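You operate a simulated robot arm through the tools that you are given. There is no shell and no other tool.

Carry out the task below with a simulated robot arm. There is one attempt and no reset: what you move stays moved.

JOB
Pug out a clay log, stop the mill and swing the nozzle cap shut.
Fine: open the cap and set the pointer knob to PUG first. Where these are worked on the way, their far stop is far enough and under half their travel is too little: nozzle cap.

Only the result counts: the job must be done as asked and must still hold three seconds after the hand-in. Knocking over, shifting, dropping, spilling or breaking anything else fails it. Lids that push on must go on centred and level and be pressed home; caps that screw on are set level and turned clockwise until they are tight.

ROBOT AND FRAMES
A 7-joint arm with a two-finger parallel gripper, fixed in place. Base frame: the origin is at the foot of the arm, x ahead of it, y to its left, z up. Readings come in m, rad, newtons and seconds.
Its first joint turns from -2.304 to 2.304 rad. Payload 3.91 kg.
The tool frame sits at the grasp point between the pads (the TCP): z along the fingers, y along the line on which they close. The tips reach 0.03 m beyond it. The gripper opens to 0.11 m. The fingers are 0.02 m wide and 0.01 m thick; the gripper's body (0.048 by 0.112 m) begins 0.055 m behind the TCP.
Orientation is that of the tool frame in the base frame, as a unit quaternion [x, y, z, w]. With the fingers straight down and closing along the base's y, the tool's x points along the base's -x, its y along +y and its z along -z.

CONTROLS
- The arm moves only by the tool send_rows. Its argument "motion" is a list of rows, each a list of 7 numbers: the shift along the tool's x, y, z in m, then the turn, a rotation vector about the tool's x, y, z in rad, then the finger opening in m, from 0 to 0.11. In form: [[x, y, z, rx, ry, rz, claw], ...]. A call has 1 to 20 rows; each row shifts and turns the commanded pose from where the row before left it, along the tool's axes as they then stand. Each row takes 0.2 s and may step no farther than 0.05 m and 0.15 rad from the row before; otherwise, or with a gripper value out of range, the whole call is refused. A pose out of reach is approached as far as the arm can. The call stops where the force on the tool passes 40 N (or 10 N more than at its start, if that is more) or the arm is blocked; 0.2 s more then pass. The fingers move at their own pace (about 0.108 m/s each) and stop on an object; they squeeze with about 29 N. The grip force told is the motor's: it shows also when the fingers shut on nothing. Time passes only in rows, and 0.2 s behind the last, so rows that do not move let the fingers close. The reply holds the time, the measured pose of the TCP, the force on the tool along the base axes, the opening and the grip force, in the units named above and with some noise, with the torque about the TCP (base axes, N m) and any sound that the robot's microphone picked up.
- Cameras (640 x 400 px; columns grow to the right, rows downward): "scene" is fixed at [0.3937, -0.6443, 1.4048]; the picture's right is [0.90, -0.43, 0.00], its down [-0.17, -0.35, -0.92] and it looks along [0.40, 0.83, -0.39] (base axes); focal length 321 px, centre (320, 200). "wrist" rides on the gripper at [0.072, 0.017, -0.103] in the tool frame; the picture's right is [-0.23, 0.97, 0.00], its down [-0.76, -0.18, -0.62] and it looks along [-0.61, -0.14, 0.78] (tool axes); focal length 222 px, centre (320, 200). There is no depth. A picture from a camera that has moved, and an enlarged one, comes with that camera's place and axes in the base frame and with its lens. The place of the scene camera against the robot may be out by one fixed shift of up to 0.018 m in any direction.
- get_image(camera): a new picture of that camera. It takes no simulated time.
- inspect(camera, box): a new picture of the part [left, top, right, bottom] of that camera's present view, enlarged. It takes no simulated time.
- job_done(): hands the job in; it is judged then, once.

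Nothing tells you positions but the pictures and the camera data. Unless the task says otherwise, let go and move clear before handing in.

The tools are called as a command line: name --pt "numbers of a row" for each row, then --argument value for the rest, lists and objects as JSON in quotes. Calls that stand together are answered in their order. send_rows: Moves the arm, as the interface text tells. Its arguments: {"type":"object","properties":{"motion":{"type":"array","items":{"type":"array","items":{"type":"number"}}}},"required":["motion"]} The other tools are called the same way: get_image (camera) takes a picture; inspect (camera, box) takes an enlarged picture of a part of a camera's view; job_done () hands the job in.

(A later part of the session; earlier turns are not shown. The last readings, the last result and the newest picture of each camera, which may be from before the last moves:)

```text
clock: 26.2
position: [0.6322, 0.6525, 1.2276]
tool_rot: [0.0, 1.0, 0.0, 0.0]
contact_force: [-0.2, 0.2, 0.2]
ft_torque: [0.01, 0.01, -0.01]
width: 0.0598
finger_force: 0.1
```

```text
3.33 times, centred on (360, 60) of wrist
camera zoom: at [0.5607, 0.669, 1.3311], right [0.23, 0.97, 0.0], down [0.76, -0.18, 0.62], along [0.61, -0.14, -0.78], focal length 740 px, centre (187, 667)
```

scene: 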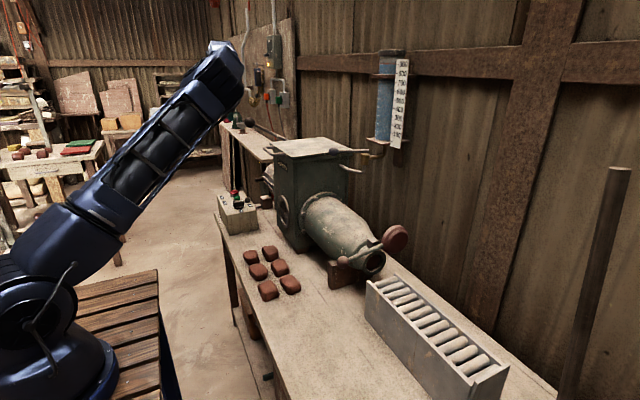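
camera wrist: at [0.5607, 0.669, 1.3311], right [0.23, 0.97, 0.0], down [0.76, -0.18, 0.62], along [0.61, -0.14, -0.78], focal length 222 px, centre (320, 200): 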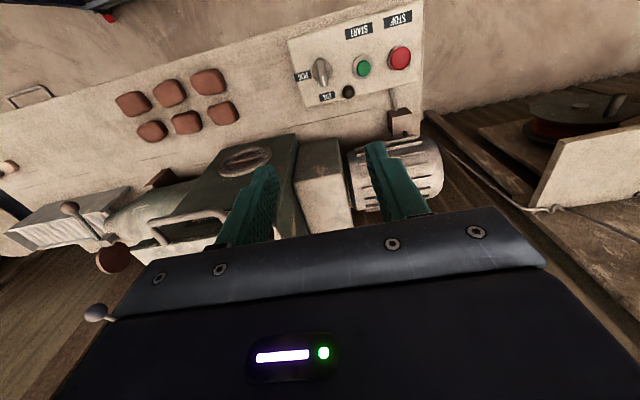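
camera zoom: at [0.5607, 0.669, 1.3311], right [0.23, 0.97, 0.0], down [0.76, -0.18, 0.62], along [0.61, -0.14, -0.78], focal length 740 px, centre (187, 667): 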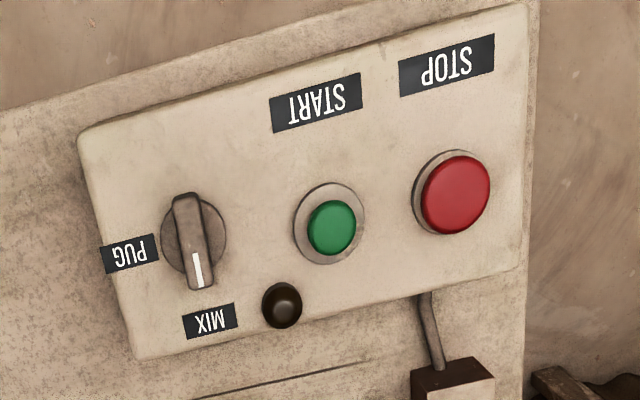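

The refined knob position is about [0.637, 0.656], bar top near z 0.85, aligned with x and pointing at MIX. I'll descend over it in stages.

send_rows --pt "-0.0025 0.0018 0.048 0 0 0 0.05" --pt "-0.0025 0.0018 0.048 0 0 0 0.05" --pt "0 0 0.048 0 0 0 0.05" --pt "0 0 0.048 0 0 0 0.05" --pt "0 0 0.048 0 0 0 0.05" --pt "0 0 0.04 0 0 0 0.05" --pt "0 0 0 0 0 0 0.05"

get_image --camera "wrist"

inspect --camera "scene" --box '[200, 150, 280, 220]'

```text
clock: 27.8
position: [0.6236, 0.6549, 0.9598]
tool_rot: [-0.005, 1.0, 0.002, 0.003]
contact_force: [0.3, 0.5, 0.8]
ft_torque: [0.03, 0.0, 0.03]
width: 0.0501
finger_force: 0.1
```

```text
taken
camera wrist: at [0.5514, 0.6707, 1.0619], right [0.22, 0.98, 0.01], down [0.76, -0.17, 0.63], along [0.61, -0.13, -0.78], focal length 222 px, centre (320, 200)
```

wrist: 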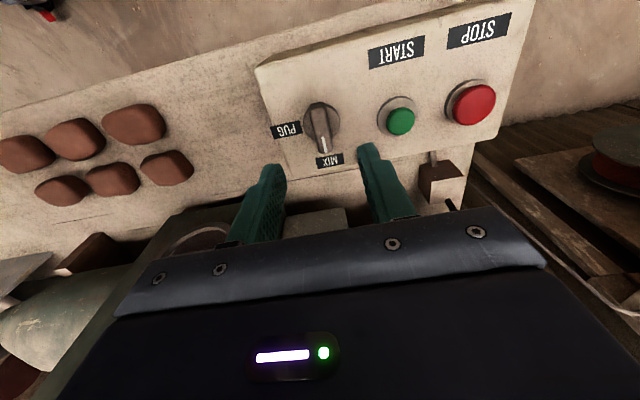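

```text
5.71 times, centred on (240, 185) of scene
camera zoom: at [0.3937, -0.6443, 1.4048], right [0.9, -0.43, 0.0], down [-0.17, -0.35, -0.92], along [0.4, 0.83, -0.39], focal length 1836 px, centre (777, 286)
```

zoom: 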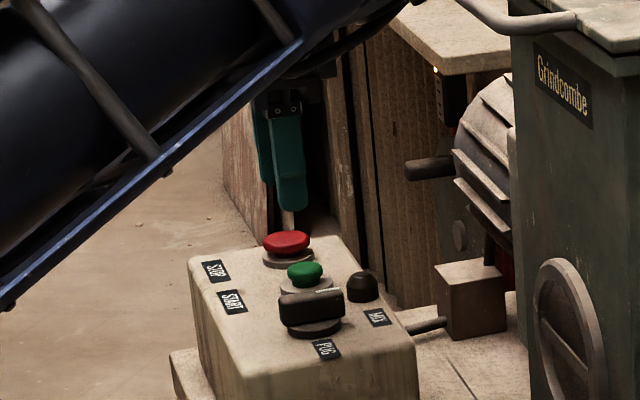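

send_rows --pt "0 0 0 0 0 0 0.05" --pt "0 0 0 0 0 0 0.05"

inspect --camera "wrist" --box '[240, 60, 420, 220]'

```text
clock: 28.4
position: [0.6248, 0.655, 0.9599]
tool_rot: [-0.005, 1.0, 0.001, 0.003]
contact_force: [-0.3, 0.0, -0.1]
ft_torque: [-0.04, -0.06, 0.02]
width: 0.05
finger_force: 0.1
```

```text
2.50 times, centred on (330, 140) of wrist
camera zoom: at [0.5515, 0.6711, 1.0621], right [0.22, 0.98, 0.01], down [0.76, -0.17, 0.63], along [0.61, -0.13, -0.78], focal length 555 px, centre (295, 350)
```

zoom: 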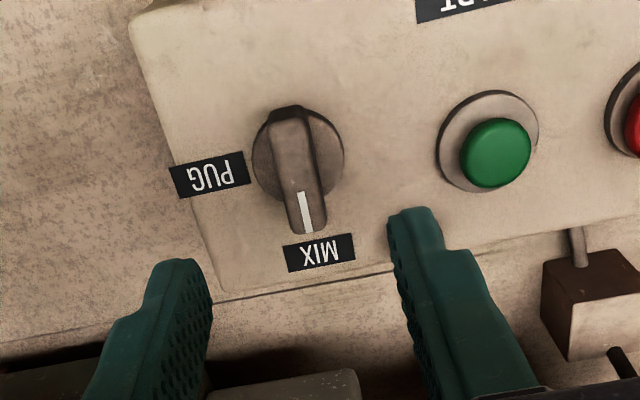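

get_image --camera "scene"

```text
taken
```

scene: 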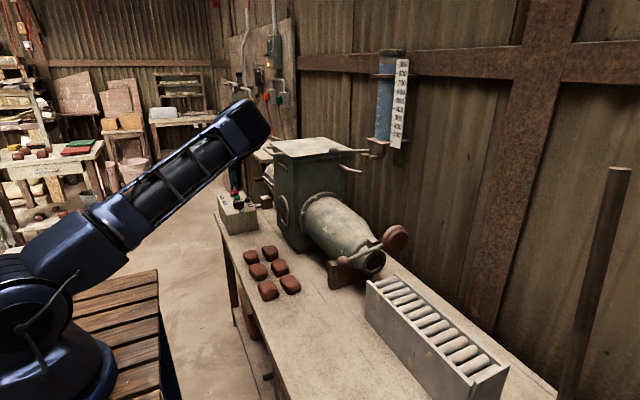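

The measured pose is about 12 mm off what I commanded, with no contact force. I'll test with a small further descent.

send_rows --pt "0 0 0.02 0 0 0 0.05" --pt "0 0 0 0 0 0 0.05" --pt "0 0 0 0 0 0 0.05"

```text
clock: 29.2
position: [0.6175, 0.6567, 0.9446]
tool_rot: [-0.009, 1.0, 0.005, 0.004]
contact_force: [0.2, -0.8, 0.4]
ft_torque: [-0.01, -0.02, 0.0]
width: 0.0503
finger_force: 0.1
```

The arm seems to be in an awkward elbow posture left over from the cap work, and its pose now drifts as it descends. I'll go back up towards the starting pose to recover a better posture, then look again.

send_rows --pt "0 0 -0.048 0 0 0 0.05" --pt "0 0 -0.048 0 0 0 0.05" --pt "0 0 -0.048 0 0 0 0.05" --pt "0 0 -0.048 0 0 0 0.05" --pt "0 0 -0.048 0 0 0 0.05" --pt "0 0 -0.048 0 0 0 0.05" --pt "0.03 -0.03 -0.01 0 0 0 0.05" --pt "0.03 -0.03 -0.01 0 0 0 0.05" --pt "0.03 -0.03 -0.01 0 0 0 0.05" --pt "0.03 -0.03 -0.01 0 0 0 0.05" --pt "0.03 -0.025 -0.01 0 0 0 0.05" --pt "0.02 0 0 0 0 0 0.05" --pt "0 0 0 0 0 0 0.05"

get_image --camera "scene"

```text
clock: 32.0
position: [0.4687, 0.51, 1.2688]
tool_rot: [0.0, 1.0, 0.0, 0.0]
contact_force: [-0.4, -0.2, 0.3]
ft_torque: [0.01, 0.04, 0.0]
width: 0.05
finger_force: 0.0
```

```text
taken
```

scene: 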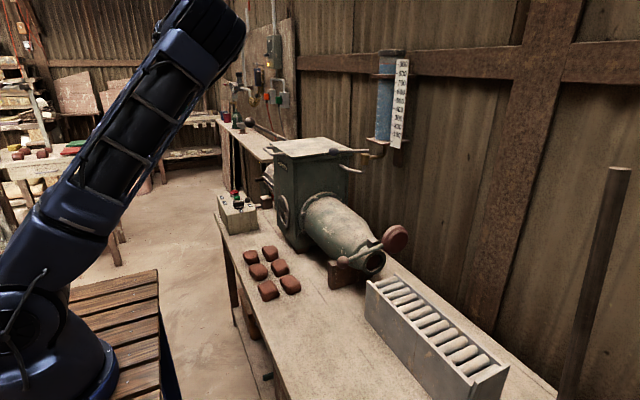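

Comparing with the first picture, the elbow has swung over to the -y side. I'll try to bring it back: circle left about the base with the tool turning along, then return with the yaw held.

send_rows --pt "0.0369 0.0315 0 0 0 -0.07 0.05" --pt "0.0369 0.0315 0 0 0 -0.07 0.05" --pt "0.0369 0.0315 0 0 0 -0.07 0.05" --pt "0.0369 0.0315 0 0 0 -0.07 0.05" --pt "0.0369 0.0315 0 0 0 -0.07 0.05" --pt "0.0369 0.0315 0 0 0 -0.07 0.05" --pt "0.0369 0.0315 0 0 0 -0.07 0.05" --pt "0.0369 0.0315 0 0 0 -0.07 0.05" --pt "0.0369 0.0315 0 0 0 -0.07 0.05" --pt "0.0369 0.0315 0 0 0 -0.07 0.05"

get_image --camera "scene"

```text
clock: 34.2
position: [0.0261, 0.6911, 1.2736]
tool_rot: [-0.342, 0.94, 0.0, 0.0]
contact_force: [1.4, 0.6, 0.3]
ft_torque: [0.02, 0.07, 0.01]
width: 0.0502
finger_force: 0.1
```

```text
taken
```

scene: 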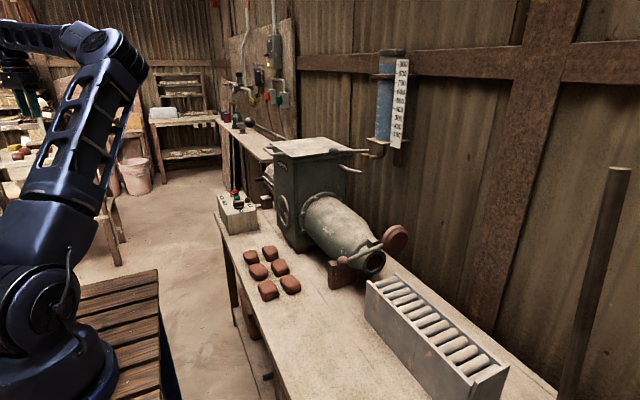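

Now the elbow is clearly visible, about 50 degrees behind the tool. Moving the tool back with the yaw held should leave the elbow closer to the right plane.

send_rows --pt "-0.022 -0.042 0 0 0 0 0.05" --pt "-0.022 -0.042 0 0 0 0 0.05" --pt "-0.022 -0.042 0 0 0 0 0.05" --pt "-0.022 -0.042 0 0 0 0 0.05" --pt "-0.022 -0.042 0 0 0 0 0.05" --pt "-0.022 -0.042 0 0 0 0 0.05" --pt "-0.022 -0.042 0 0 0 0 0.05" --pt "-0.022 -0.042 0 0 0 0 0.05" --pt "-0.022 -0.042 0 0 0 0 0.05" --pt "-0.022 -0.042 0 0 0 0 0.05"

get_image --camera "scene"

```text
clock: 36.4
position: [0.4658, 0.511, 1.2698]
tool_rot: [-0.343, 0.939, -0.002, 0.0]
contact_force: [-0.6, 0.1, -0.3]
ft_torque: [-0.01, -0.05, 0.05]
width: 0.0501
finger_force: 0.0
```

```text
taken
```

scene: 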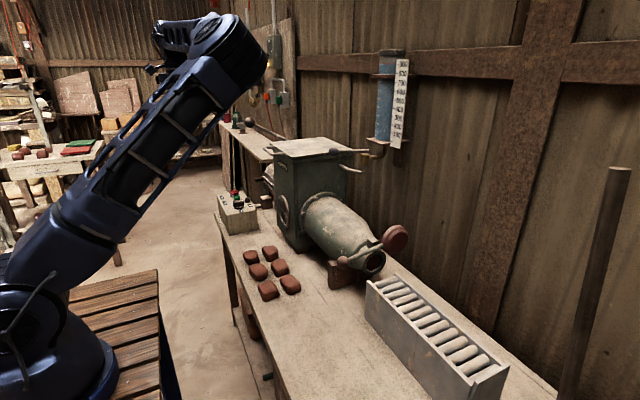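

The elbow moved little and the wrong way, so I'll drop that. The drift pattern suggests the tool roll joint hit its limit, so I'll try a tool yaw turned 90 degrees counter-clockwise, which suits this posture, and check tracking above the knob.

send_rows --pt "0 0 0 0 0 -0.145 0.05" --pt "0 0 0 0 0 -0.145 0.05" --pt "0 0 0 0 0 -0.145 0.05" --pt "0 0 0 0 0 -0.145 0.05" --pt "0 0 0 0 0 -0.145 0.05" --pt "0 0 0 0 0 -0.146 0.05" --pt "-0.029 -0.0342 0 0 0 0 0.05" --pt "-0.029 -0.0342 0 0 0 0 0.05" --pt "-0.029 -0.0342 0 0 0 0 0.05" --pt "-0.029 -0.0342 0 0 0 0 0.05" --pt "-0.029 -0.0342 0 0 0 0 0.05" --pt "0 0 0 0 0 0 0.05"

get_image --camera "scene"

get_image --camera "wrist"

```text
clock: 39.0
position: [0.5772, 0.612, 1.2514]
tool_rot: [-0.705, 0.709, 0.001, 0.001]
contact_force: [0.4, 0.7, -0.9]
ft_torque: [-0.01, 0.0, -0.01]
width: 0.0499
finger_force: 0.1
out of reach, approached as far as the arm can: row 10, 11
```

```text
taken
```

scene: 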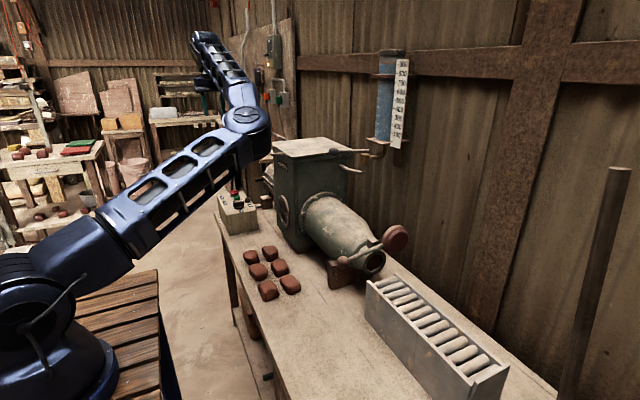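

```text
taken
camera wrist: at [0.5596, 0.5387, 1.3549], right [-0.97, 0.23, 0.0], down [0.18, 0.76, 0.62], along [0.15, 0.61, -0.78], focal length 222 px, centre (320, 200)
```

wrist: 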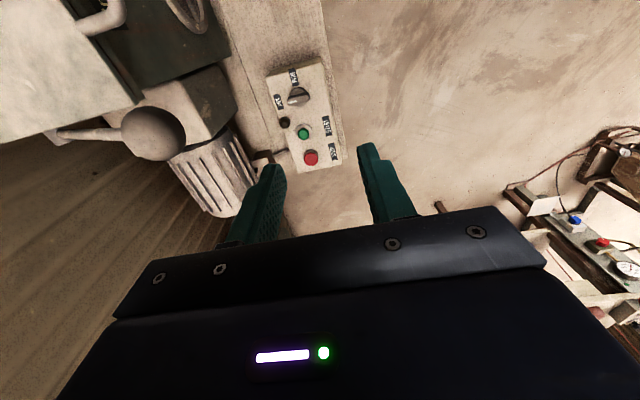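

The elbow now hangs out at about 90 degrees to the right, which limits reach. I'll bring the tool in close above the base, where turning the tool's yaw also turns the first joint, to swing the elbow back.

send_rows --pt "0.0309 0.0291 -0.0086 0 0 0 0.05" --pt "0.0309 0.0291 -0.0086 0 0 0 0.05" --pt "0.0309 0.0291 -0.0086 0 0 0 0.05" --pt "0.0309 0.0291 -0.0086 0 0 0 0.05" --pt "0.0309 0.0291 -0.0086 0 0 0 0.05" --pt "0.0309 0.0291 -0.0086 0 0 0 0.05" --pt "0.0309 0.0291 -0.0086 0 0 0 0.05" --pt "0.0309 0.0291 -0.0086 0 0 0 0.05" --pt "0.0309 0.0291 -0.0086 0 0 0 0.05" --pt "0.0309 0.0291 -0.0086 0 0 0 0.05" --pt "0.0309 0.0291 -0.0086 0 0 0 0.05"

get_image --camera "scene"

```text
clock: 41.4
position: [0.2523, 0.2739, 1.3471]
tool_rot: [0.708, -0.707, 0.001, 0.001]
contact_force: [-0.2, 0.3, 1.2]
ft_torque: [0.0, -0.01, 0.02]
width: 0.0501
finger_force: 0.1
```

```text
taken
```

scene: 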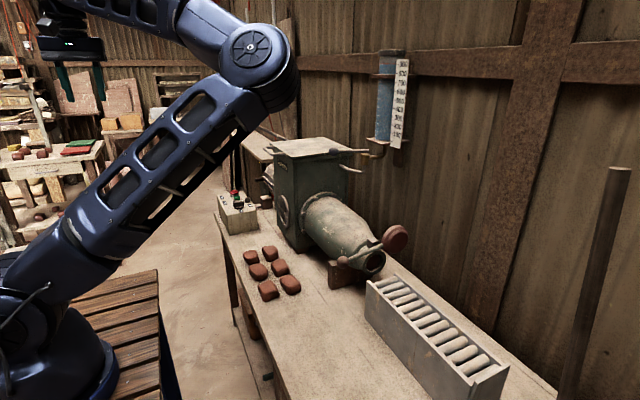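

send_rows --pt "0 0 0 0 0 -0.14 0.05" --pt "0 0 0 0 0 -0.14 0.05" --pt "0 0 0 0 0 -0.14 0.05" --pt "0 0 0 0 0 -0.14 0.05" --pt "0 0 0 0 0 -0.14 0.05"

get_image --camera "scene"

```text
clock: 42.6
position: [0.2532, 0.2731, 1.3468]
tool_rot: [0.907, -0.422, 0.001, 0.001]
contact_force: [-0.2, -0.1, 0.7]
ft_torque: [-0.02, 0.02, -0.02]
width: 0.0503
finger_force: 0.1
```

```text
taken
```

scene: 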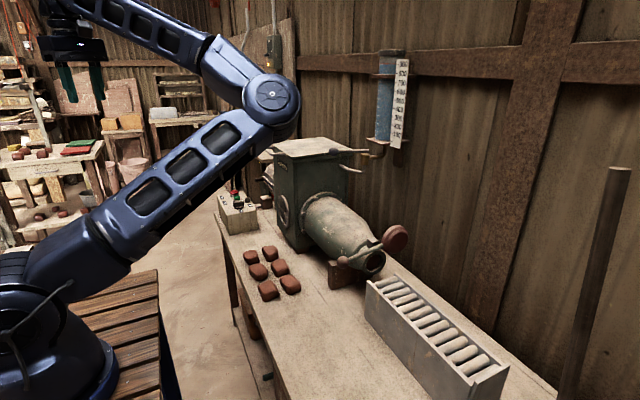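

Turning counter-clockwise drops the elbow further, so clockwise should lift it. I'll turn clockwise in place.

send_rows --pt "0 0 0 0 0 0.14 0.05" --pt "0 0 0 0 0 0.14 0.05" --pt "0 0 0 0 0 0.14 0.05" --pt "0 0 0 0 0 0.14 0.05" --pt "0 0 0 0 0 0.14 0.05" --pt "0 0 0 0 0 0.14 0.05" --pt "0 0 0 0 0 0.14 0.05" --pt "0 0 0 0 0 0.14 0.05" --pt "0 0 0 0 0 0.14 0.05" --pt "0 0 0 0 0 0.14 0.05" --pt "0 0 0 0 0 0.14 0.05" --pt "0 0 0 0 0 0.14 0.05" --pt "0 0 0 0 0 0.14 0.05" --pt "0 0 0 0 0 0.14 0.05"

get_image --camera "scene"

```text
clock: 45.6
position: [0.2531, 0.273, 1.3482]
tool_rot: [-0.155, 0.988, 0.001, 0.0]
contact_force: [-0.8, -0.5, 0.0]
ft_torque: [-0.01, 0.02, -0.01]
width: 0.0507
finger_force: 0.1
```

```text
taken
```

scene: 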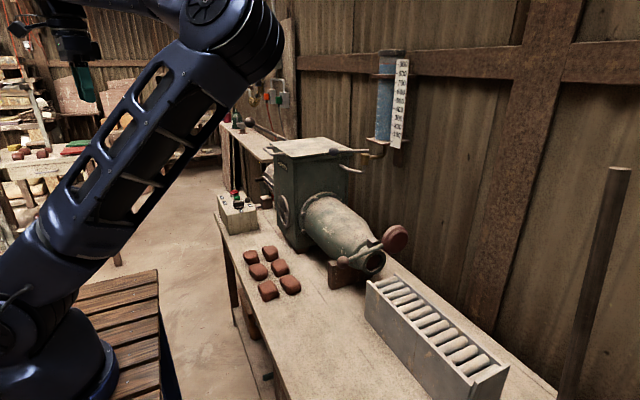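

send_rows --pt "0 0 0 0 0 0.14 0.05" --pt "0 0 0 0 0 0.14 0.05" --pt "0 0 0 0 0 0.14 0.05" --pt "0 0 0 0 0 0.14 0.05" --pt "0 0 0 0 0 0.14 0.05" --pt "0 0 0 0 0 0.14 0.05" --pt "0 0 0 0 0 0.14 0.05" --pt "0 0 0 0 0 0.14 0.05" --pt "0 0 0 0 0 0.14 0.05" --pt "0 0 0 0 0 0.14 0.05"

get_image --camera "scene"

```text
clock: 47.8
position: [0.255, 0.2733, 1.3482]
tool_rot: [0.519, 0.855, 0.0, 0.0]
contact_force: [-0.3, 0.5, -1.0]
ft_torque: [-0.04, 0.02, 0.0]
width: 0.0502
finger_force: 0.1
```

```text
taken
```

scene: 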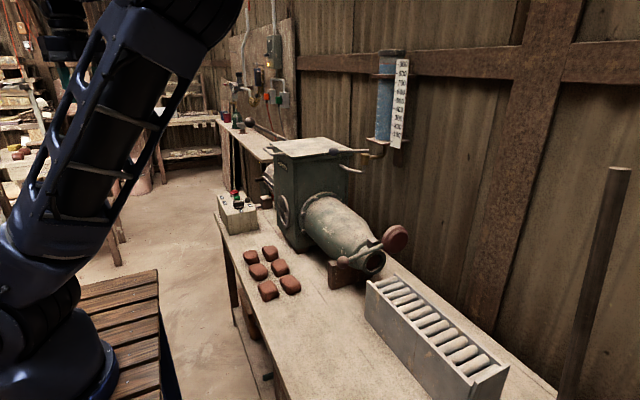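

Turning clockwise is lifting the elbow without any limit so far. I'll continue.

send_rows --pt "0 0 0 0 0 0.14 0.05" --pt "0 0 0 0 0 0.14 0.05" --pt "0 0 0 0 0 0.14 0.05" --pt "0 0 0 0 0 0.14 0.05" --pt "0 0 0 0 0 0.14 0.05" --pt "0 0 0 0 0 0.14 0.05" --pt "0 0 0 0 0 0.14 0.05" --pt "0 0 0 0 0 0.14 0.05"

get_image --camera "scene"

```text
clock: 49.6
position: [0.2539, 0.2751, 1.3491]
tool_rot: [0.894, 0.449, 0.0, 0.001]
contact_force: [1.4, 0.4, -0.1]
ft_torque: [-0.03, 0.02, -0.01]
width: 0.05
finger_force: 0.1
```

```text
taken
```

scene: 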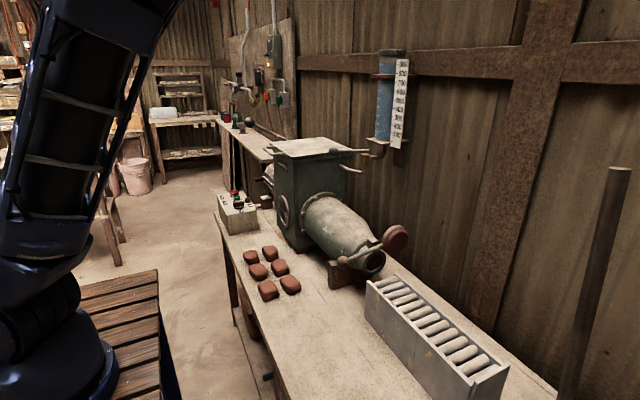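

send_rows --pt "0 0 0 0 0 0.14 0.05" --pt "0 0 0 0 0 0.14 0.05" --pt "0 0 0 0 0 0.14 0.05" --pt "0 0 0 0 0 0.14 0.05" --pt "0 0 0 0 0 0.14 0.05"

get_image --camera "scene"

```text
clock: 50.8
position: [0.2536, 0.2733, 1.3476]
tool_rot: [0.993, 0.115, 0.0, 0.001]
contact_force: [0.1, 0.0, -0.5]
ft_torque: [-0.03, -0.02, 0.0]
width: 0.05
finger_force: 0.0
```

```text
taken
```

scene: 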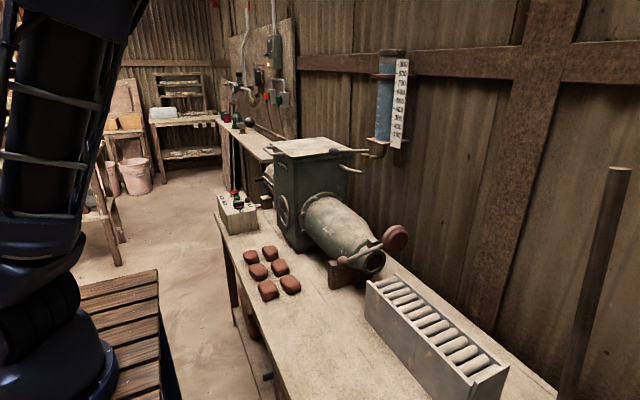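

The upper arm is now nearly upright again. I'll move outward with this yaw and then unwind the yaw there, watching whether the elbow stays.

send_rows --pt "0.036 -0.0244 0.006 0 0 0 0.05" --pt "0.036 -0.0244 0.006 0 0 0 0.05" --pt "0.036 -0.0244 0.006 0 0 0 0.05" --pt "0.036 -0.0244 0.006 0 0 0 0.05" --pt "0.036 -0.0244 0.006 0 0 0 0.05" --pt "0.036 -0.0244 0.006 0 0 0 0.05" --pt "0.036 -0.0244 0.006 0 0 0 0.05" --pt "0.036 -0.0244 0.006 0 0 0 0.05" --pt "0.036 -0.0244 0.006 0 0 0 0.05"

get_image --camera "scene"

```text
clock: 52.8
position: [0.5137, 0.5643, 1.2939]
tool_rot: [0.993, 0.116, 0.001, 0.001]
contact_force: [-0.3, -0.3, 0.1]
ft_torque: [0.05, -0.01, -0.01]
width: 0.0502
finger_force: 0.0
```

```text
taken
```

scene: 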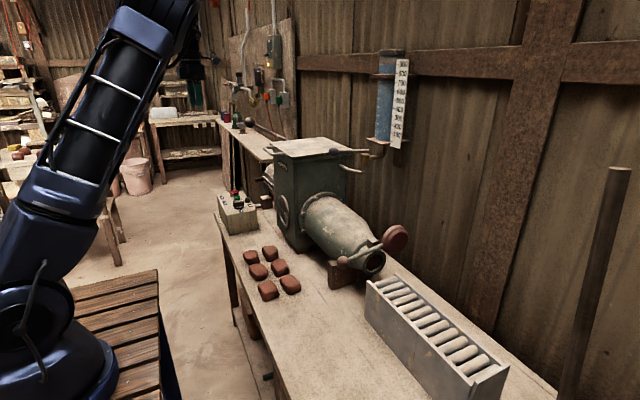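

send_rows --pt "0 0 0 0 0 -0.145 0.05" --pt "0 0 0 0 0 -0.145 0.05" --pt "0 0 0 0 0 -0.145 0.05" --pt "0 0 0 0 0 -0.145 0.05" --pt "0 0 0 0 0 -0.145 0.05" --pt "0 0 0 0 0 -0.145 0.05" --pt "0 0 0 0 0 -0.145 0.05" --pt "0 0 0 0 0 -0.145 0.05" --pt "0 0 0 0 0 -0.145 0.05" --pt "0 0 0 0 0 -0.145 0.05"

get_image --camera "scene"

```text
clock: 55.0
position: [0.5195, 0.5634, 1.2927]
tool_rot: [0.665, 0.747, 0.0, 0.001]
contact_force: [0.8, 0.0, -0.7]
ft_torque: [-0.02, 0.0, 0.01]
width: 0.0502
finger_force: 0.1
```

```text
taken
```

scene: 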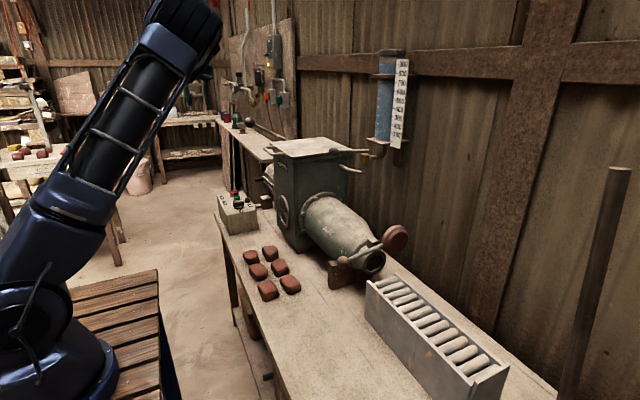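

The elbow is somewhat better at this clockwise yaw. I'll set the yaw to exactly 90 degrees clockwise (fingers closing along x), go above the knob, and check that the arm tracks while descending.

send_rows --pt "0 0 0 0 0 0.115 0.05" --pt "0.0234 0.0294 0.0225 0 0 0 0.05" --pt "0.0234 0.0294 0.0225 0 0 0 0.05" --pt "0.0234 0.0294 0.0225 0 0 0 0.05" --pt "0.0234 0.0294 0.0225 0 0 0 0.05" --pt "0 0 0.04 0 0 0 0.05" --pt "0 0 0.04 0 0 0 0.05" --pt "0 0 0.04 0 0 0 0.05" --pt "0 0 0 0 0 0 0.05"

get_image --camera "scene"

get_image --camera "wrist"

```text
clock: 57.0
position: [0.638, 0.6553, 1.0812]
tool_rot: [0.707, 0.707, 0.0, 0.001]
contact_force: [-0.4, 0.5, -0.2]
ft_torque: [0.02, 0.01, -0.01]
width: 0.0501
finger_force: 0.0
```

```text
taken
```

scene: 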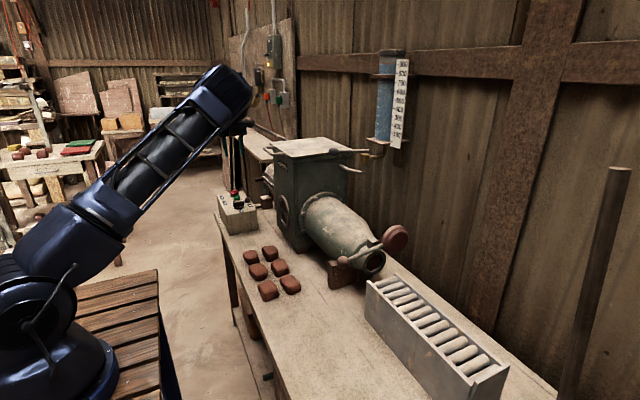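

```text
taken
camera wrist: at [0.6558, 0.7276, 1.1846], right [0.97, -0.23, 0.0], down [-0.18, -0.76, 0.62], along [-0.14, -0.61, -0.78], focal length 222 px, centre (320, 200)
```

wrist: 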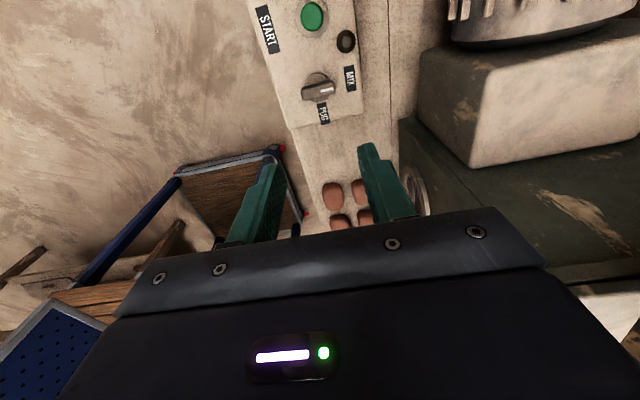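

Tracking is accurate at this yaw. I'll look closely at the knob from here.

inspect --camera "wrist" --box '[260, 0, 380, 130]'

```text
3.08 times, centred on (320, 65) of wrist
camera zoom: at [0.6558, 0.7276, 1.1846], right [0.97, -0.23, 0.0], down [-0.18, -0.76, 0.62], along [-0.14, -0.61, -0.78], focal length 684 px, centre (320, 615)
```

zoom: 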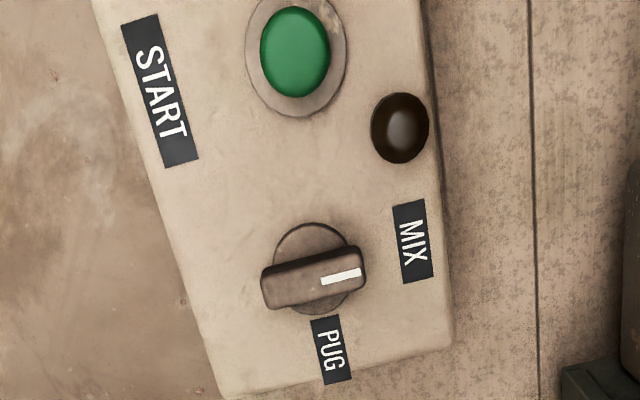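

The knob's bar centre is at about [0.637, 0.6575], its top at z 0.849, with the panel at z 0.829. I'll grip the bar by its ends (along x), so I'll descend with the fingers open to 0.08.

send_rows --pt "0.002 0 0.04 0 0 0 0.08" --pt "0 0 0.04 0 0 0 0.08" --pt "0 0 0.04 0 0 0 0.08" --pt "0 0 0.04 0 0 0 0.08" --pt "0 0 0.015 0 0 0 0.08" --pt "0 0 0 0 0 0 0.08"

get_image --camera "wrist"

inspect --camera "scene" --box '[200, 150, 280, 220]'

```text
clock: 58.4
position: [0.6349, 0.6542, 0.9099]
tool_rot: [0.709, 0.705, 0.0, 0.0]
contact_force: [-0.6, 0.7, -0.1]
ft_torque: [-0.02, -0.01, -0.01]
width: 0.0801
finger_force: 0.0
```

```text
taken
camera wrist: at [0.6534, 0.7282, 1.0127], right [0.97, -0.23, 0.0], down [-0.18, -0.76, 0.62], along [-0.14, -0.61, -0.78], focal length 222 px, centre (320, 200)
```

wrist: 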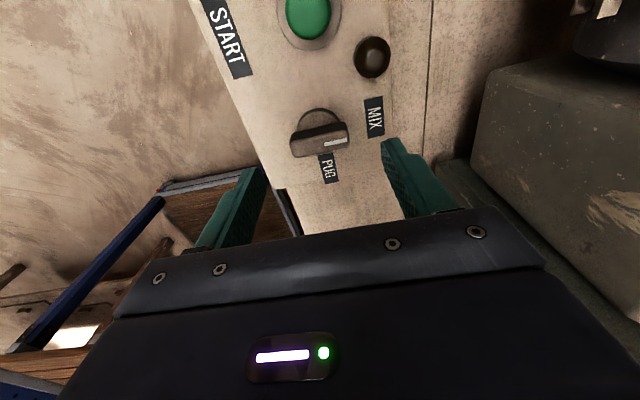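

```text
5.71 times, centred on (240, 185) of scene
camera zoom: at [0.3937, -0.6443, 1.4048], right [0.9, -0.43, 0.0], down [-0.17, -0.35, -0.92], along [0.4, 0.83, -0.39], focal length 1836 px, centre (777, 286)
```

zoom: 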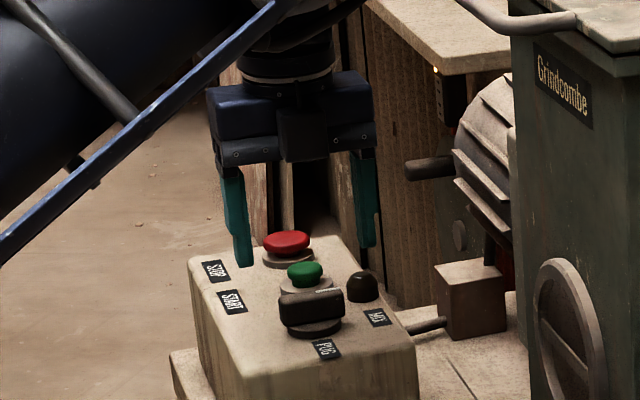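

inspect --camera "wrist" --box '[240, 80, 440, 220]'

send_rows --pt "0 0 0 0 0 0 0.08"

```text
2.86 times, centred on (340, 150) of wrist
camera zoom: at [0.6534, 0.7282, 1.0127], right [0.97, -0.23, 0.0], down [-0.18, -0.76, 0.62], along [-0.14, -0.61, -0.78], focal length 635 px, centre (263, 343)
```

zoom: 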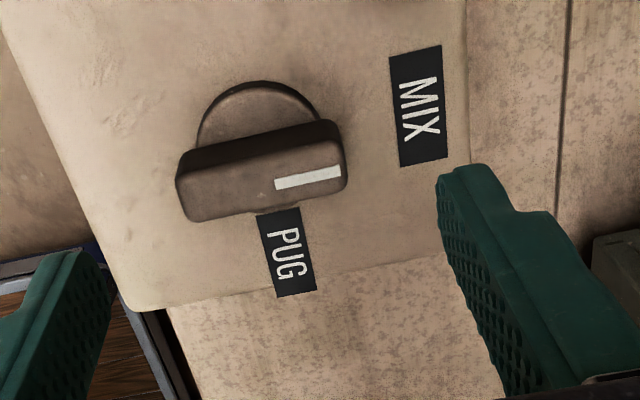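

```text
clock: 58.8
position: [0.6362, 0.6542, 0.91]
tool_rot: [0.708, 0.706, 0.0, 0.001]
contact_force: [0.0, 0.0, 1.0]
ft_torque: [-0.03, 0.0, 0.01]
width: 0.0802
finger_force: 0.0
```

The bar centre is at about [0.637, 0.656]. I'll lower the last 44 mm so the fingers straddle the bar's ends.

send_rows --pt "0.0018 0.001 0.02 0 0 0 0.08" --pt "0 0 0.014 0 0 0 0.08" --pt "0 0 0.008 0 0 0 0.08" --pt "0 0 0 0 0 0 0.08"

get_image --camera "wrist"

inspect --camera "scene" --box '[210, 160, 270, 220]'

```text
clock: 59.8
position: [0.6354, 0.659, 0.8654]
tool_rot: [0.708, 0.707, 0.0, 0.001]
contact_force: [0.3, -0.5, -0.4]
ft_torque: [-0.03, 0.0, -0.02]
width: 0.0799
finger_force: 0.1
```

```text
taken
camera wrist: at [0.6537, 0.7303, 0.969], right [0.97, -0.23, 0.0], down [-0.18, -0.76, 0.62], along [-0.14, -0.61, -0.78], focal length 222 px, centre (320, 200)
```

wrist: 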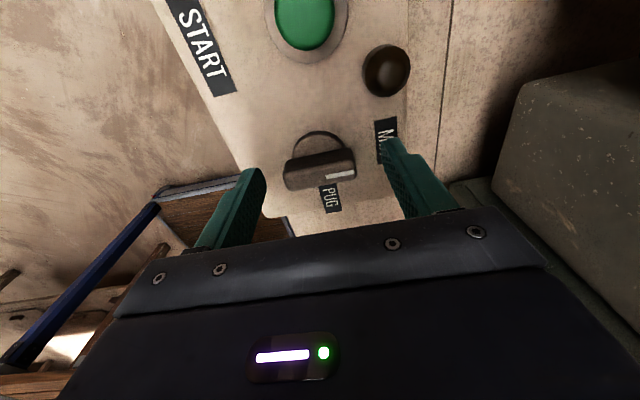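

```text
6.67 times, centred on (240, 190) of scene
camera zoom: at [0.3937, -0.6443, 1.4048], right [0.9, -0.43, 0.0], down [-0.17, -0.35, -0.92], along [0.4, 0.83, -0.39], focal length 2142 px, centre (853, 267)
```

zoom: 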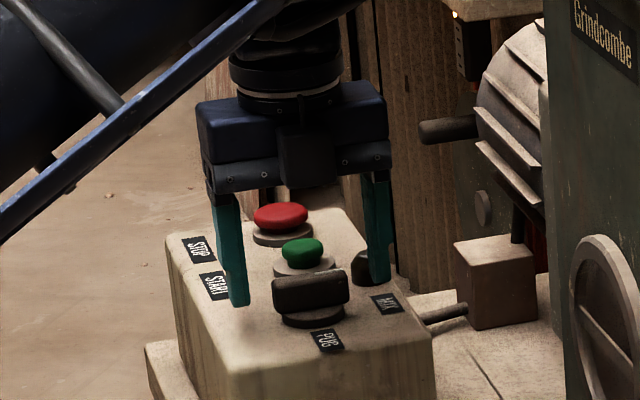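

The fingers straddle the bar's ends. Closing on it now.

send_rows --pt "0 0 0 0 0 0 0.06" --pt "0 0 0 0 0 0 0.04" --pt "0 0 0 0 0 0 0.03" --pt "0 0 0 0 0 0 0.03"

get_image --camera "wrist"

inspect --camera "scene" --box '[210, 160, 270, 220]'

```text
clock: 60.8
position: [0.6358, 0.6578, 0.8667]
tool_rot: [0.708, 0.707, -0.001, -0.001]
contact_force: [-12.4, -3.0, -0.9]
ft_torque: [-0.44, 0.45, -0.05]
width: 0.0481
finger_force: 44.8
```

```text
taken
camera wrist: at [0.6528, 0.7305, 0.9689], right [0.97, -0.23, 0.0], down [-0.18, -0.76, 0.62], along [-0.14, -0.61, -0.78], focal length 222 px, centre (320, 200)
```

wrist: 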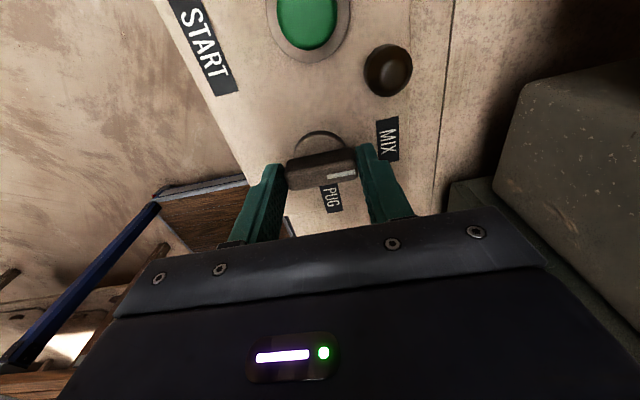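

```text
6.67 times, centred on (240, 190) of scene
camera zoom: at [0.3937, -0.6443, 1.4048], right [0.9, -0.43, 0.0], down [-0.17, -0.35, -0.92], along [0.4, 0.83, -0.39], focal length 2142 px, centre (853, 267)
```

zoom: 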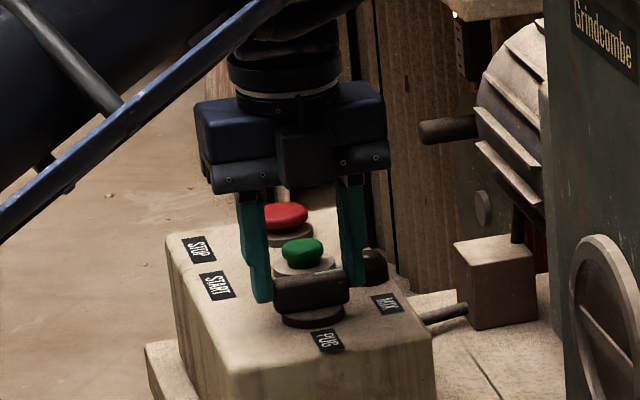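

The bar is gripped (width 0.048). I'll turn clockwise towards PUG in steps.

send_rows --pt "0 -0.001 0 0 0 0 0.03" --pt "0 0 0 0 0 0.1 0.03" --pt "0 0 0 0 0 0.1 0.03" --pt "0 0 0 0 0 0.1 0.03" --pt "0 0 0 0 0 0.1 0.03"

get_image --camera "wrist"

inspect --camera "scene" --box '[210, 160, 270, 220]'

```text
clock: 62.0
position: [0.6375, 0.6586, 0.8658]
tool_rot: [0.835, 0.55, 0.001, 0.001]
contact_force: [-18.6, -28.1, -11.2]
ft_torque: [-0.73, 0.54, 0.03]
width: 0.0479
finger_force: 44.9
```

```text
taken
camera wrist: at [0.6812, 0.7184, 0.969], right [0.81, -0.59, 0.0], down [-0.46, -0.63, 0.62], along [-0.37, -0.5, -0.78], focal length 222 px, centre (320, 200)
```

wrist: 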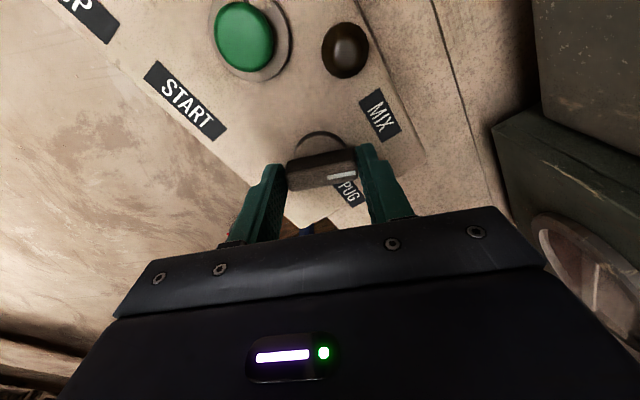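

```text
6.67 times, centred on (240, 190) of scene
camera zoom: at [0.3937, -0.6443, 1.4048], right [0.9, -0.43, 0.0], down [-0.17, -0.35, -0.92], along [0.4, 0.83, -0.39], focal length 2142 px, centre (853, 267)
```

zoom: 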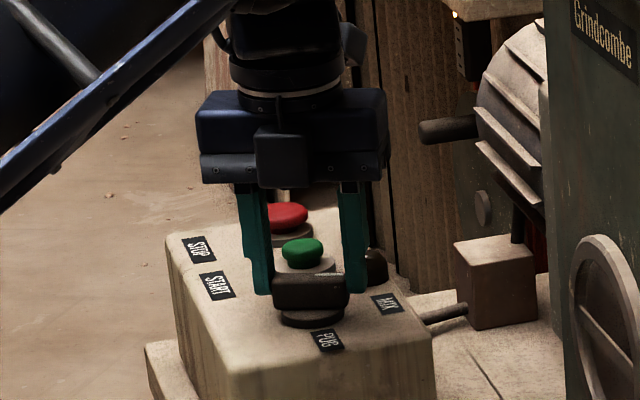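

The knob turns with the gripper. The side load shows the TCP is a couple of millimetres off its axis, so I'll correct that and continue turning.

send_rows --pt "-0.0025 -0.0004 0 0 0 0 0.03" --pt "0 0 0 0 0 0.1 0.03" --pt "0 0 0 0 0 0.1 0.03" --pt "0 0 0 0 0 0.1 0.03" --pt "0 0 0 0 0 0.1 0.03"

inspect --camera "scene" --box '[210, 160, 270, 220]'

```text
clock: 63.2
position: [0.6375, 0.658, 0.8665]
tool_rot: [0.927, 0.374, 0.001, 0.0]
contact_force: [29.7, 18.9, -6.0]
ft_torque: [0.75, -0.61, 0.0]
width: 0.0481
finger_force: 45.2
```

```text
6.67 times, centred on (240, 190) of scene
camera zoom: at [0.3937, -0.6443, 1.4048], right [0.9, -0.43, 0.0], down [-0.17, -0.35, -0.92], along [0.4, 0.83, -0.39], focal length 2142 px, centre (853, 267)
```

zoom: 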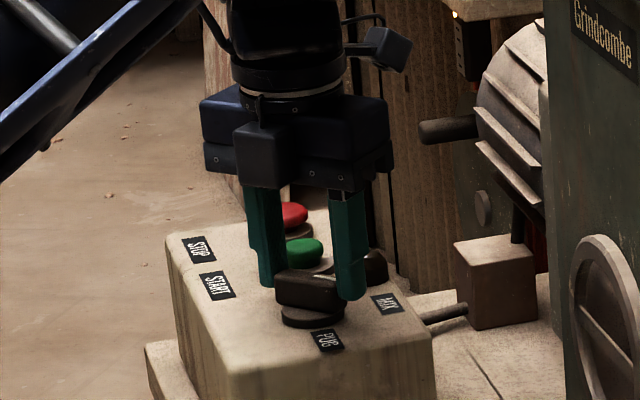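

send_rows --pt "0.0018 0.0003 0 0 0 0 0.03" --pt "0 0 0 0 0 0.1 0.03" --pt "0 0 0 0 0 0.1 0.03" --pt "0 0 0 0 0 0.1 0.03"

inspect --camera "scene" --box '[210, 160, 270, 220]'

```text
clock: 64.2
position: [0.6381, 0.6566, 0.8658]
tool_rot: [0.973, 0.231, 0.0, 0.001]
contact_force: [26.2, -14.6, 10.0]
ft_torque: [-1.03, 0.33, 0.05]
width: 0.0482
finger_force: 44.8
```

```text
6.67 times, centred on (240, 190) of scene
camera zoom: at [0.3937, -0.6443, 1.4048], right [0.9, -0.43, 0.0], down [-0.17, -0.35, -0.92], along [0.4, 0.83, -0.39], focal length 2142 px, centre (853, 267)
```

zoom: 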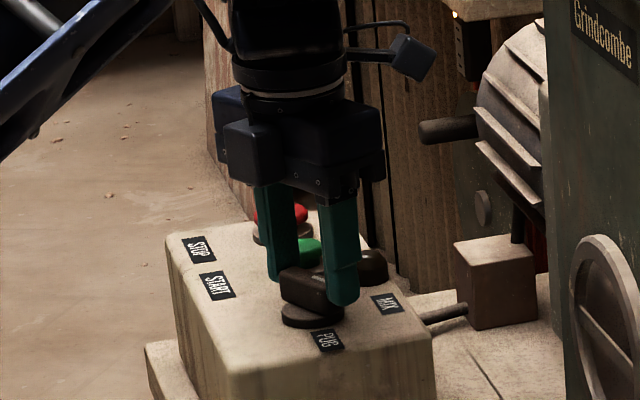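

send_rows --pt "0.0008 0.0012 0 0 0 0 0.03" --pt "0 0 0 0 0 0.1 0.03" --pt "0 0 0 0 0 0.1 0.03" --pt "0 0 0 0 0 0.1 0.03"

inspect --camera "scene" --box '[210, 160, 270, 220]'

```text
clock: 65.2
position: [0.6374, 0.6557, 0.8671]
tool_rot: [0.996, 0.093, -0.001, 0.003]
contact_force: [-1.9, -11.6, 8.3]
ft_torque: [-0.52, 0.42, 0.03]
width: 0.0479
finger_force: 45.7
stopped in row 4: the force on the tool passed its limit at 43 N (the readings are from after the stop); the commanded pose is now the measured one
```

```text
6.67 times, centred on (240, 190) of scene
camera zoom: at [0.3937, -0.6443, 1.4048], right [0.9, -0.43, 0.0], down [-0.17, -0.35, -0.92], along [0.4, 0.83, -0.39], focal length 2142 px, centre (853, 267)
```

zoom: 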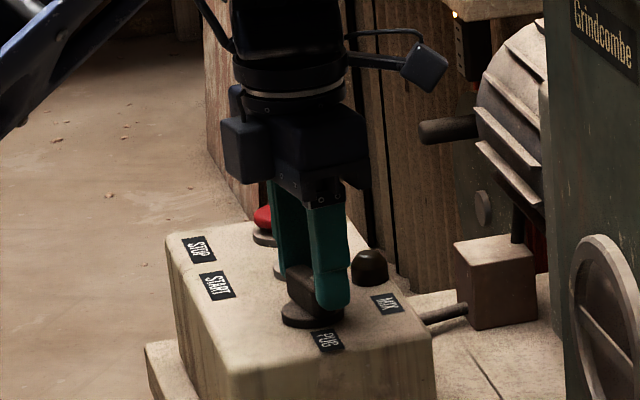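

send_rows --pt "0 0 0 0 0 0.05 0.03" --pt "0 0 0 0 0 0.05 0.03" --pt "0 0 0 0 0 0.05 0.03"

get_image --camera "wrist"

```text
clock: 66.0
position: [0.6386, 0.6555, 0.8667]
tool_rot: [1.0, 0.018, 0.0, 0.003]
contact_force: [-2.5, -25.1, 10.7]
ft_torque: [-0.38, 1.33, 0.1]
width: 0.0482
finger_force: 44.9
```

```text
taken
camera wrist: at [0.712, 0.6414, 0.9693], right [-0.19, -0.98, 0.01], down [-0.77, 0.15, 0.62], along [-0.61, 0.11, -0.78], focal length 222 px, centre (320, 200)
```

wrist: 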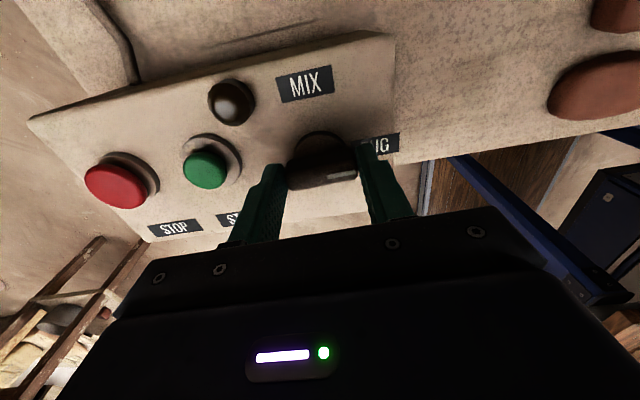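

send_rows --pt "0 0.001 0 0 0 0.04 0.03" --pt "0 0 0 0 0 0.03 0.03"

inspect --camera "wrist" --box '[220, 60, 420, 220]'

```text
clock: 66.6
position: [0.6374, 0.6546, 0.8662]
tool_rot: [1.0, -0.016, 0.001, 0.003]
contact_force: [-0.1, -28.1, 11.9]
ft_torque: [-0.22, 0.18, 1.35]
width: 0.0479
finger_force: 44.6
```

```text
2.50 times, centred on (320, 140) of wrist
camera zoom: at [0.7109, 0.6361, 0.9694], right [-0.26, -0.97, 0.0], down [-0.76, 0.21, 0.62], along [-0.6, 0.16, -0.78], focal length 555 px, centre (320, 350)
```

zoom: 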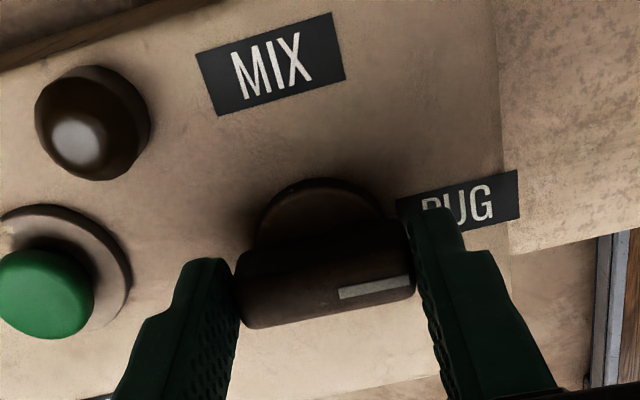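

The torque about z jumped to 1.35 N m at just over 90 degrees, so the knob is against its PUG stop. I'll release, lift, and look.

send_rows --pt "0 0 0 0 0 0 0.065" --pt "0 0 0 0 0 0 0.065" --pt "0 0 -0.03 0 0 0 0.065" --pt "0 0 -0.04 0 0 0 0.065" --pt "0 0 -0.04 0 0 0 0.065" --pt "0 0 0 0 0 0 0.065"

get_image --camera "wrist"

inspect --camera "scene" --box '[210, 160, 270, 220]'

```text
clock: 68.0
position: [0.6364, 0.656, 0.9724]
tool_rot: [1.0, -0.017, -0.002, 0.003]
contact_force: [-0.2, -0.3, 1.2]
ft_torque: [-0.04, 0.01, -0.01]
width: 0.0651
finger_force: 0.0
```

```text
taken
camera wrist: at [0.7096, 0.6371, 1.0759], right [-0.26, -0.97, 0.01], down [-0.76, 0.21, 0.62], along [-0.6, 0.16, -0.78], focal length 222 px, centre (320, 200)
```

wrist: 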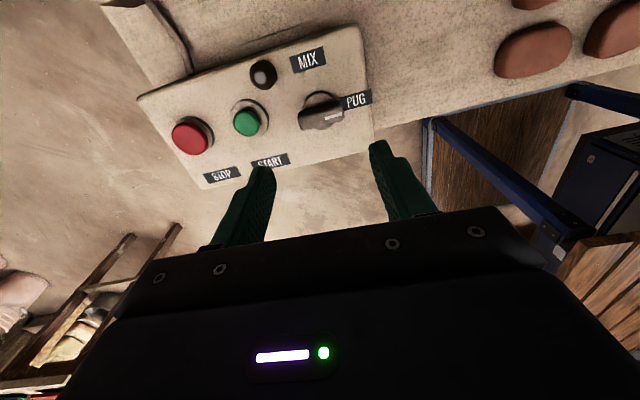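

```text
6.67 times, centred on (240, 190) of scene
camera zoom: at [0.3937, -0.6443, 1.4048], right [0.9, -0.43, 0.0], down [-0.17, -0.35, -0.92], along [0.4, 0.83, -0.39], focal length 2142 px, centre (853, 267)
```

zoom: 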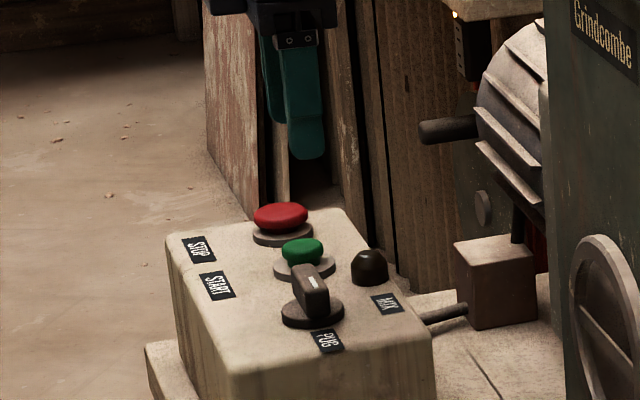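

The knob points at PUG. Now a closer look at the buttons to refine their positions.

inspect --camera "wrist" --box '[140, 40, 380, 190]'

```text
2.67 times, centred on (260, 115) of wrist
camera zoom: at [0.7096, 0.6371, 1.0759], right [-0.26, -0.97, 0.01], down [-0.76, 0.21, 0.62], along [-0.6, 0.16, -0.78], focal length 592 px, centre (480, 427)
```

zoom: 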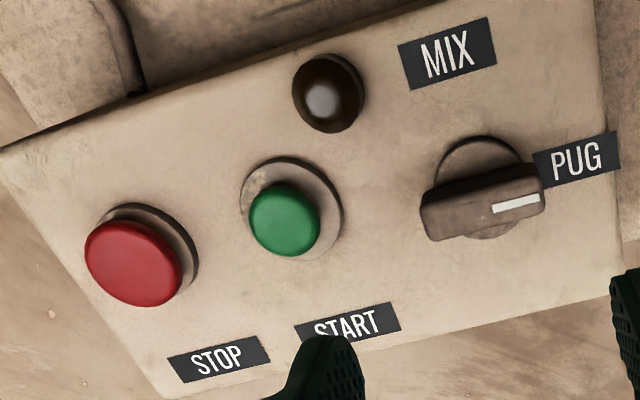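

The START top is at about [0.649, 0.7345, 0.84] and STOP at about [0.649, 0.804, 0.842]. I'll close the fingers and move above START.

send_rows --pt "0.005 -0.0395 0 0 0 0 0.03" --pt "0.005 -0.0394 0 0 0 0 0.0" --pt "0 0 0.03 0 0 0 0.0" --pt "0 0 0.03 0 0 0 0.0" --pt "0 0 0 0 0 0 0.0"

get_image --camera "wrist"

inspect --camera "scene" --box '[210, 160, 270, 220]'

```text
clock: 69.2
position: [0.6537, 0.7322, 0.9151]
tool_rot: [1.0, -0.017, -0.001, 0.003]
contact_force: [-0.8, 1.0, -0.7]
ft_torque: [-0.01, 0.03, 0.02]
width: 0.0002
finger_force: 29.1
```

```text
taken
camera wrist: at [0.7255, 0.7139, 1.0193], right [-0.26, -0.97, 0.0], down [-0.76, 0.21, 0.62], along [-0.6, 0.16, -0.78], focal length 222 px, centre (320, 200)
```

wrist: 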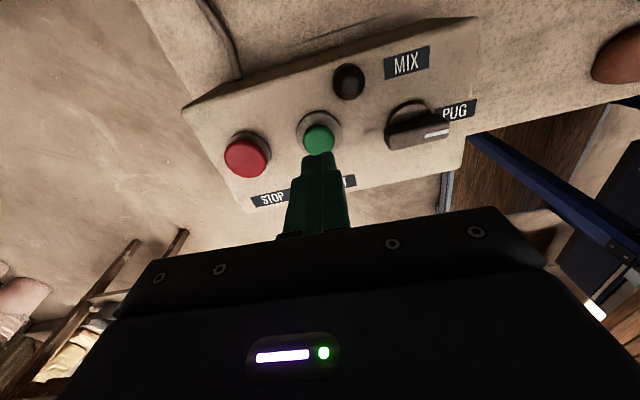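

```text
6.67 times, centred on (240, 190) of scene
camera zoom: at [0.3937, -0.6443, 1.4048], right [0.9, -0.43, 0.0], down [-0.17, -0.35, -0.92], along [0.4, 0.83, -0.39], focal length 2142 px, centre (853, 267)
```

zoom: 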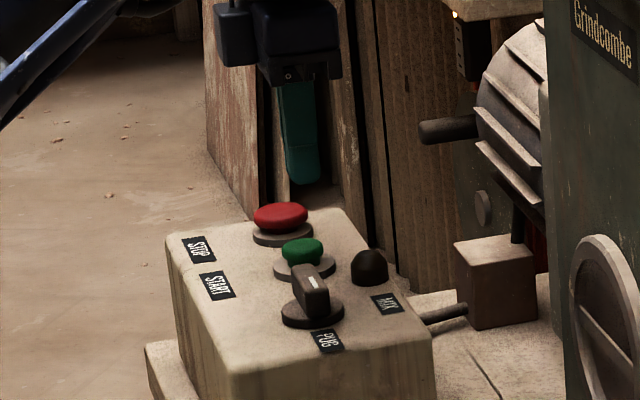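

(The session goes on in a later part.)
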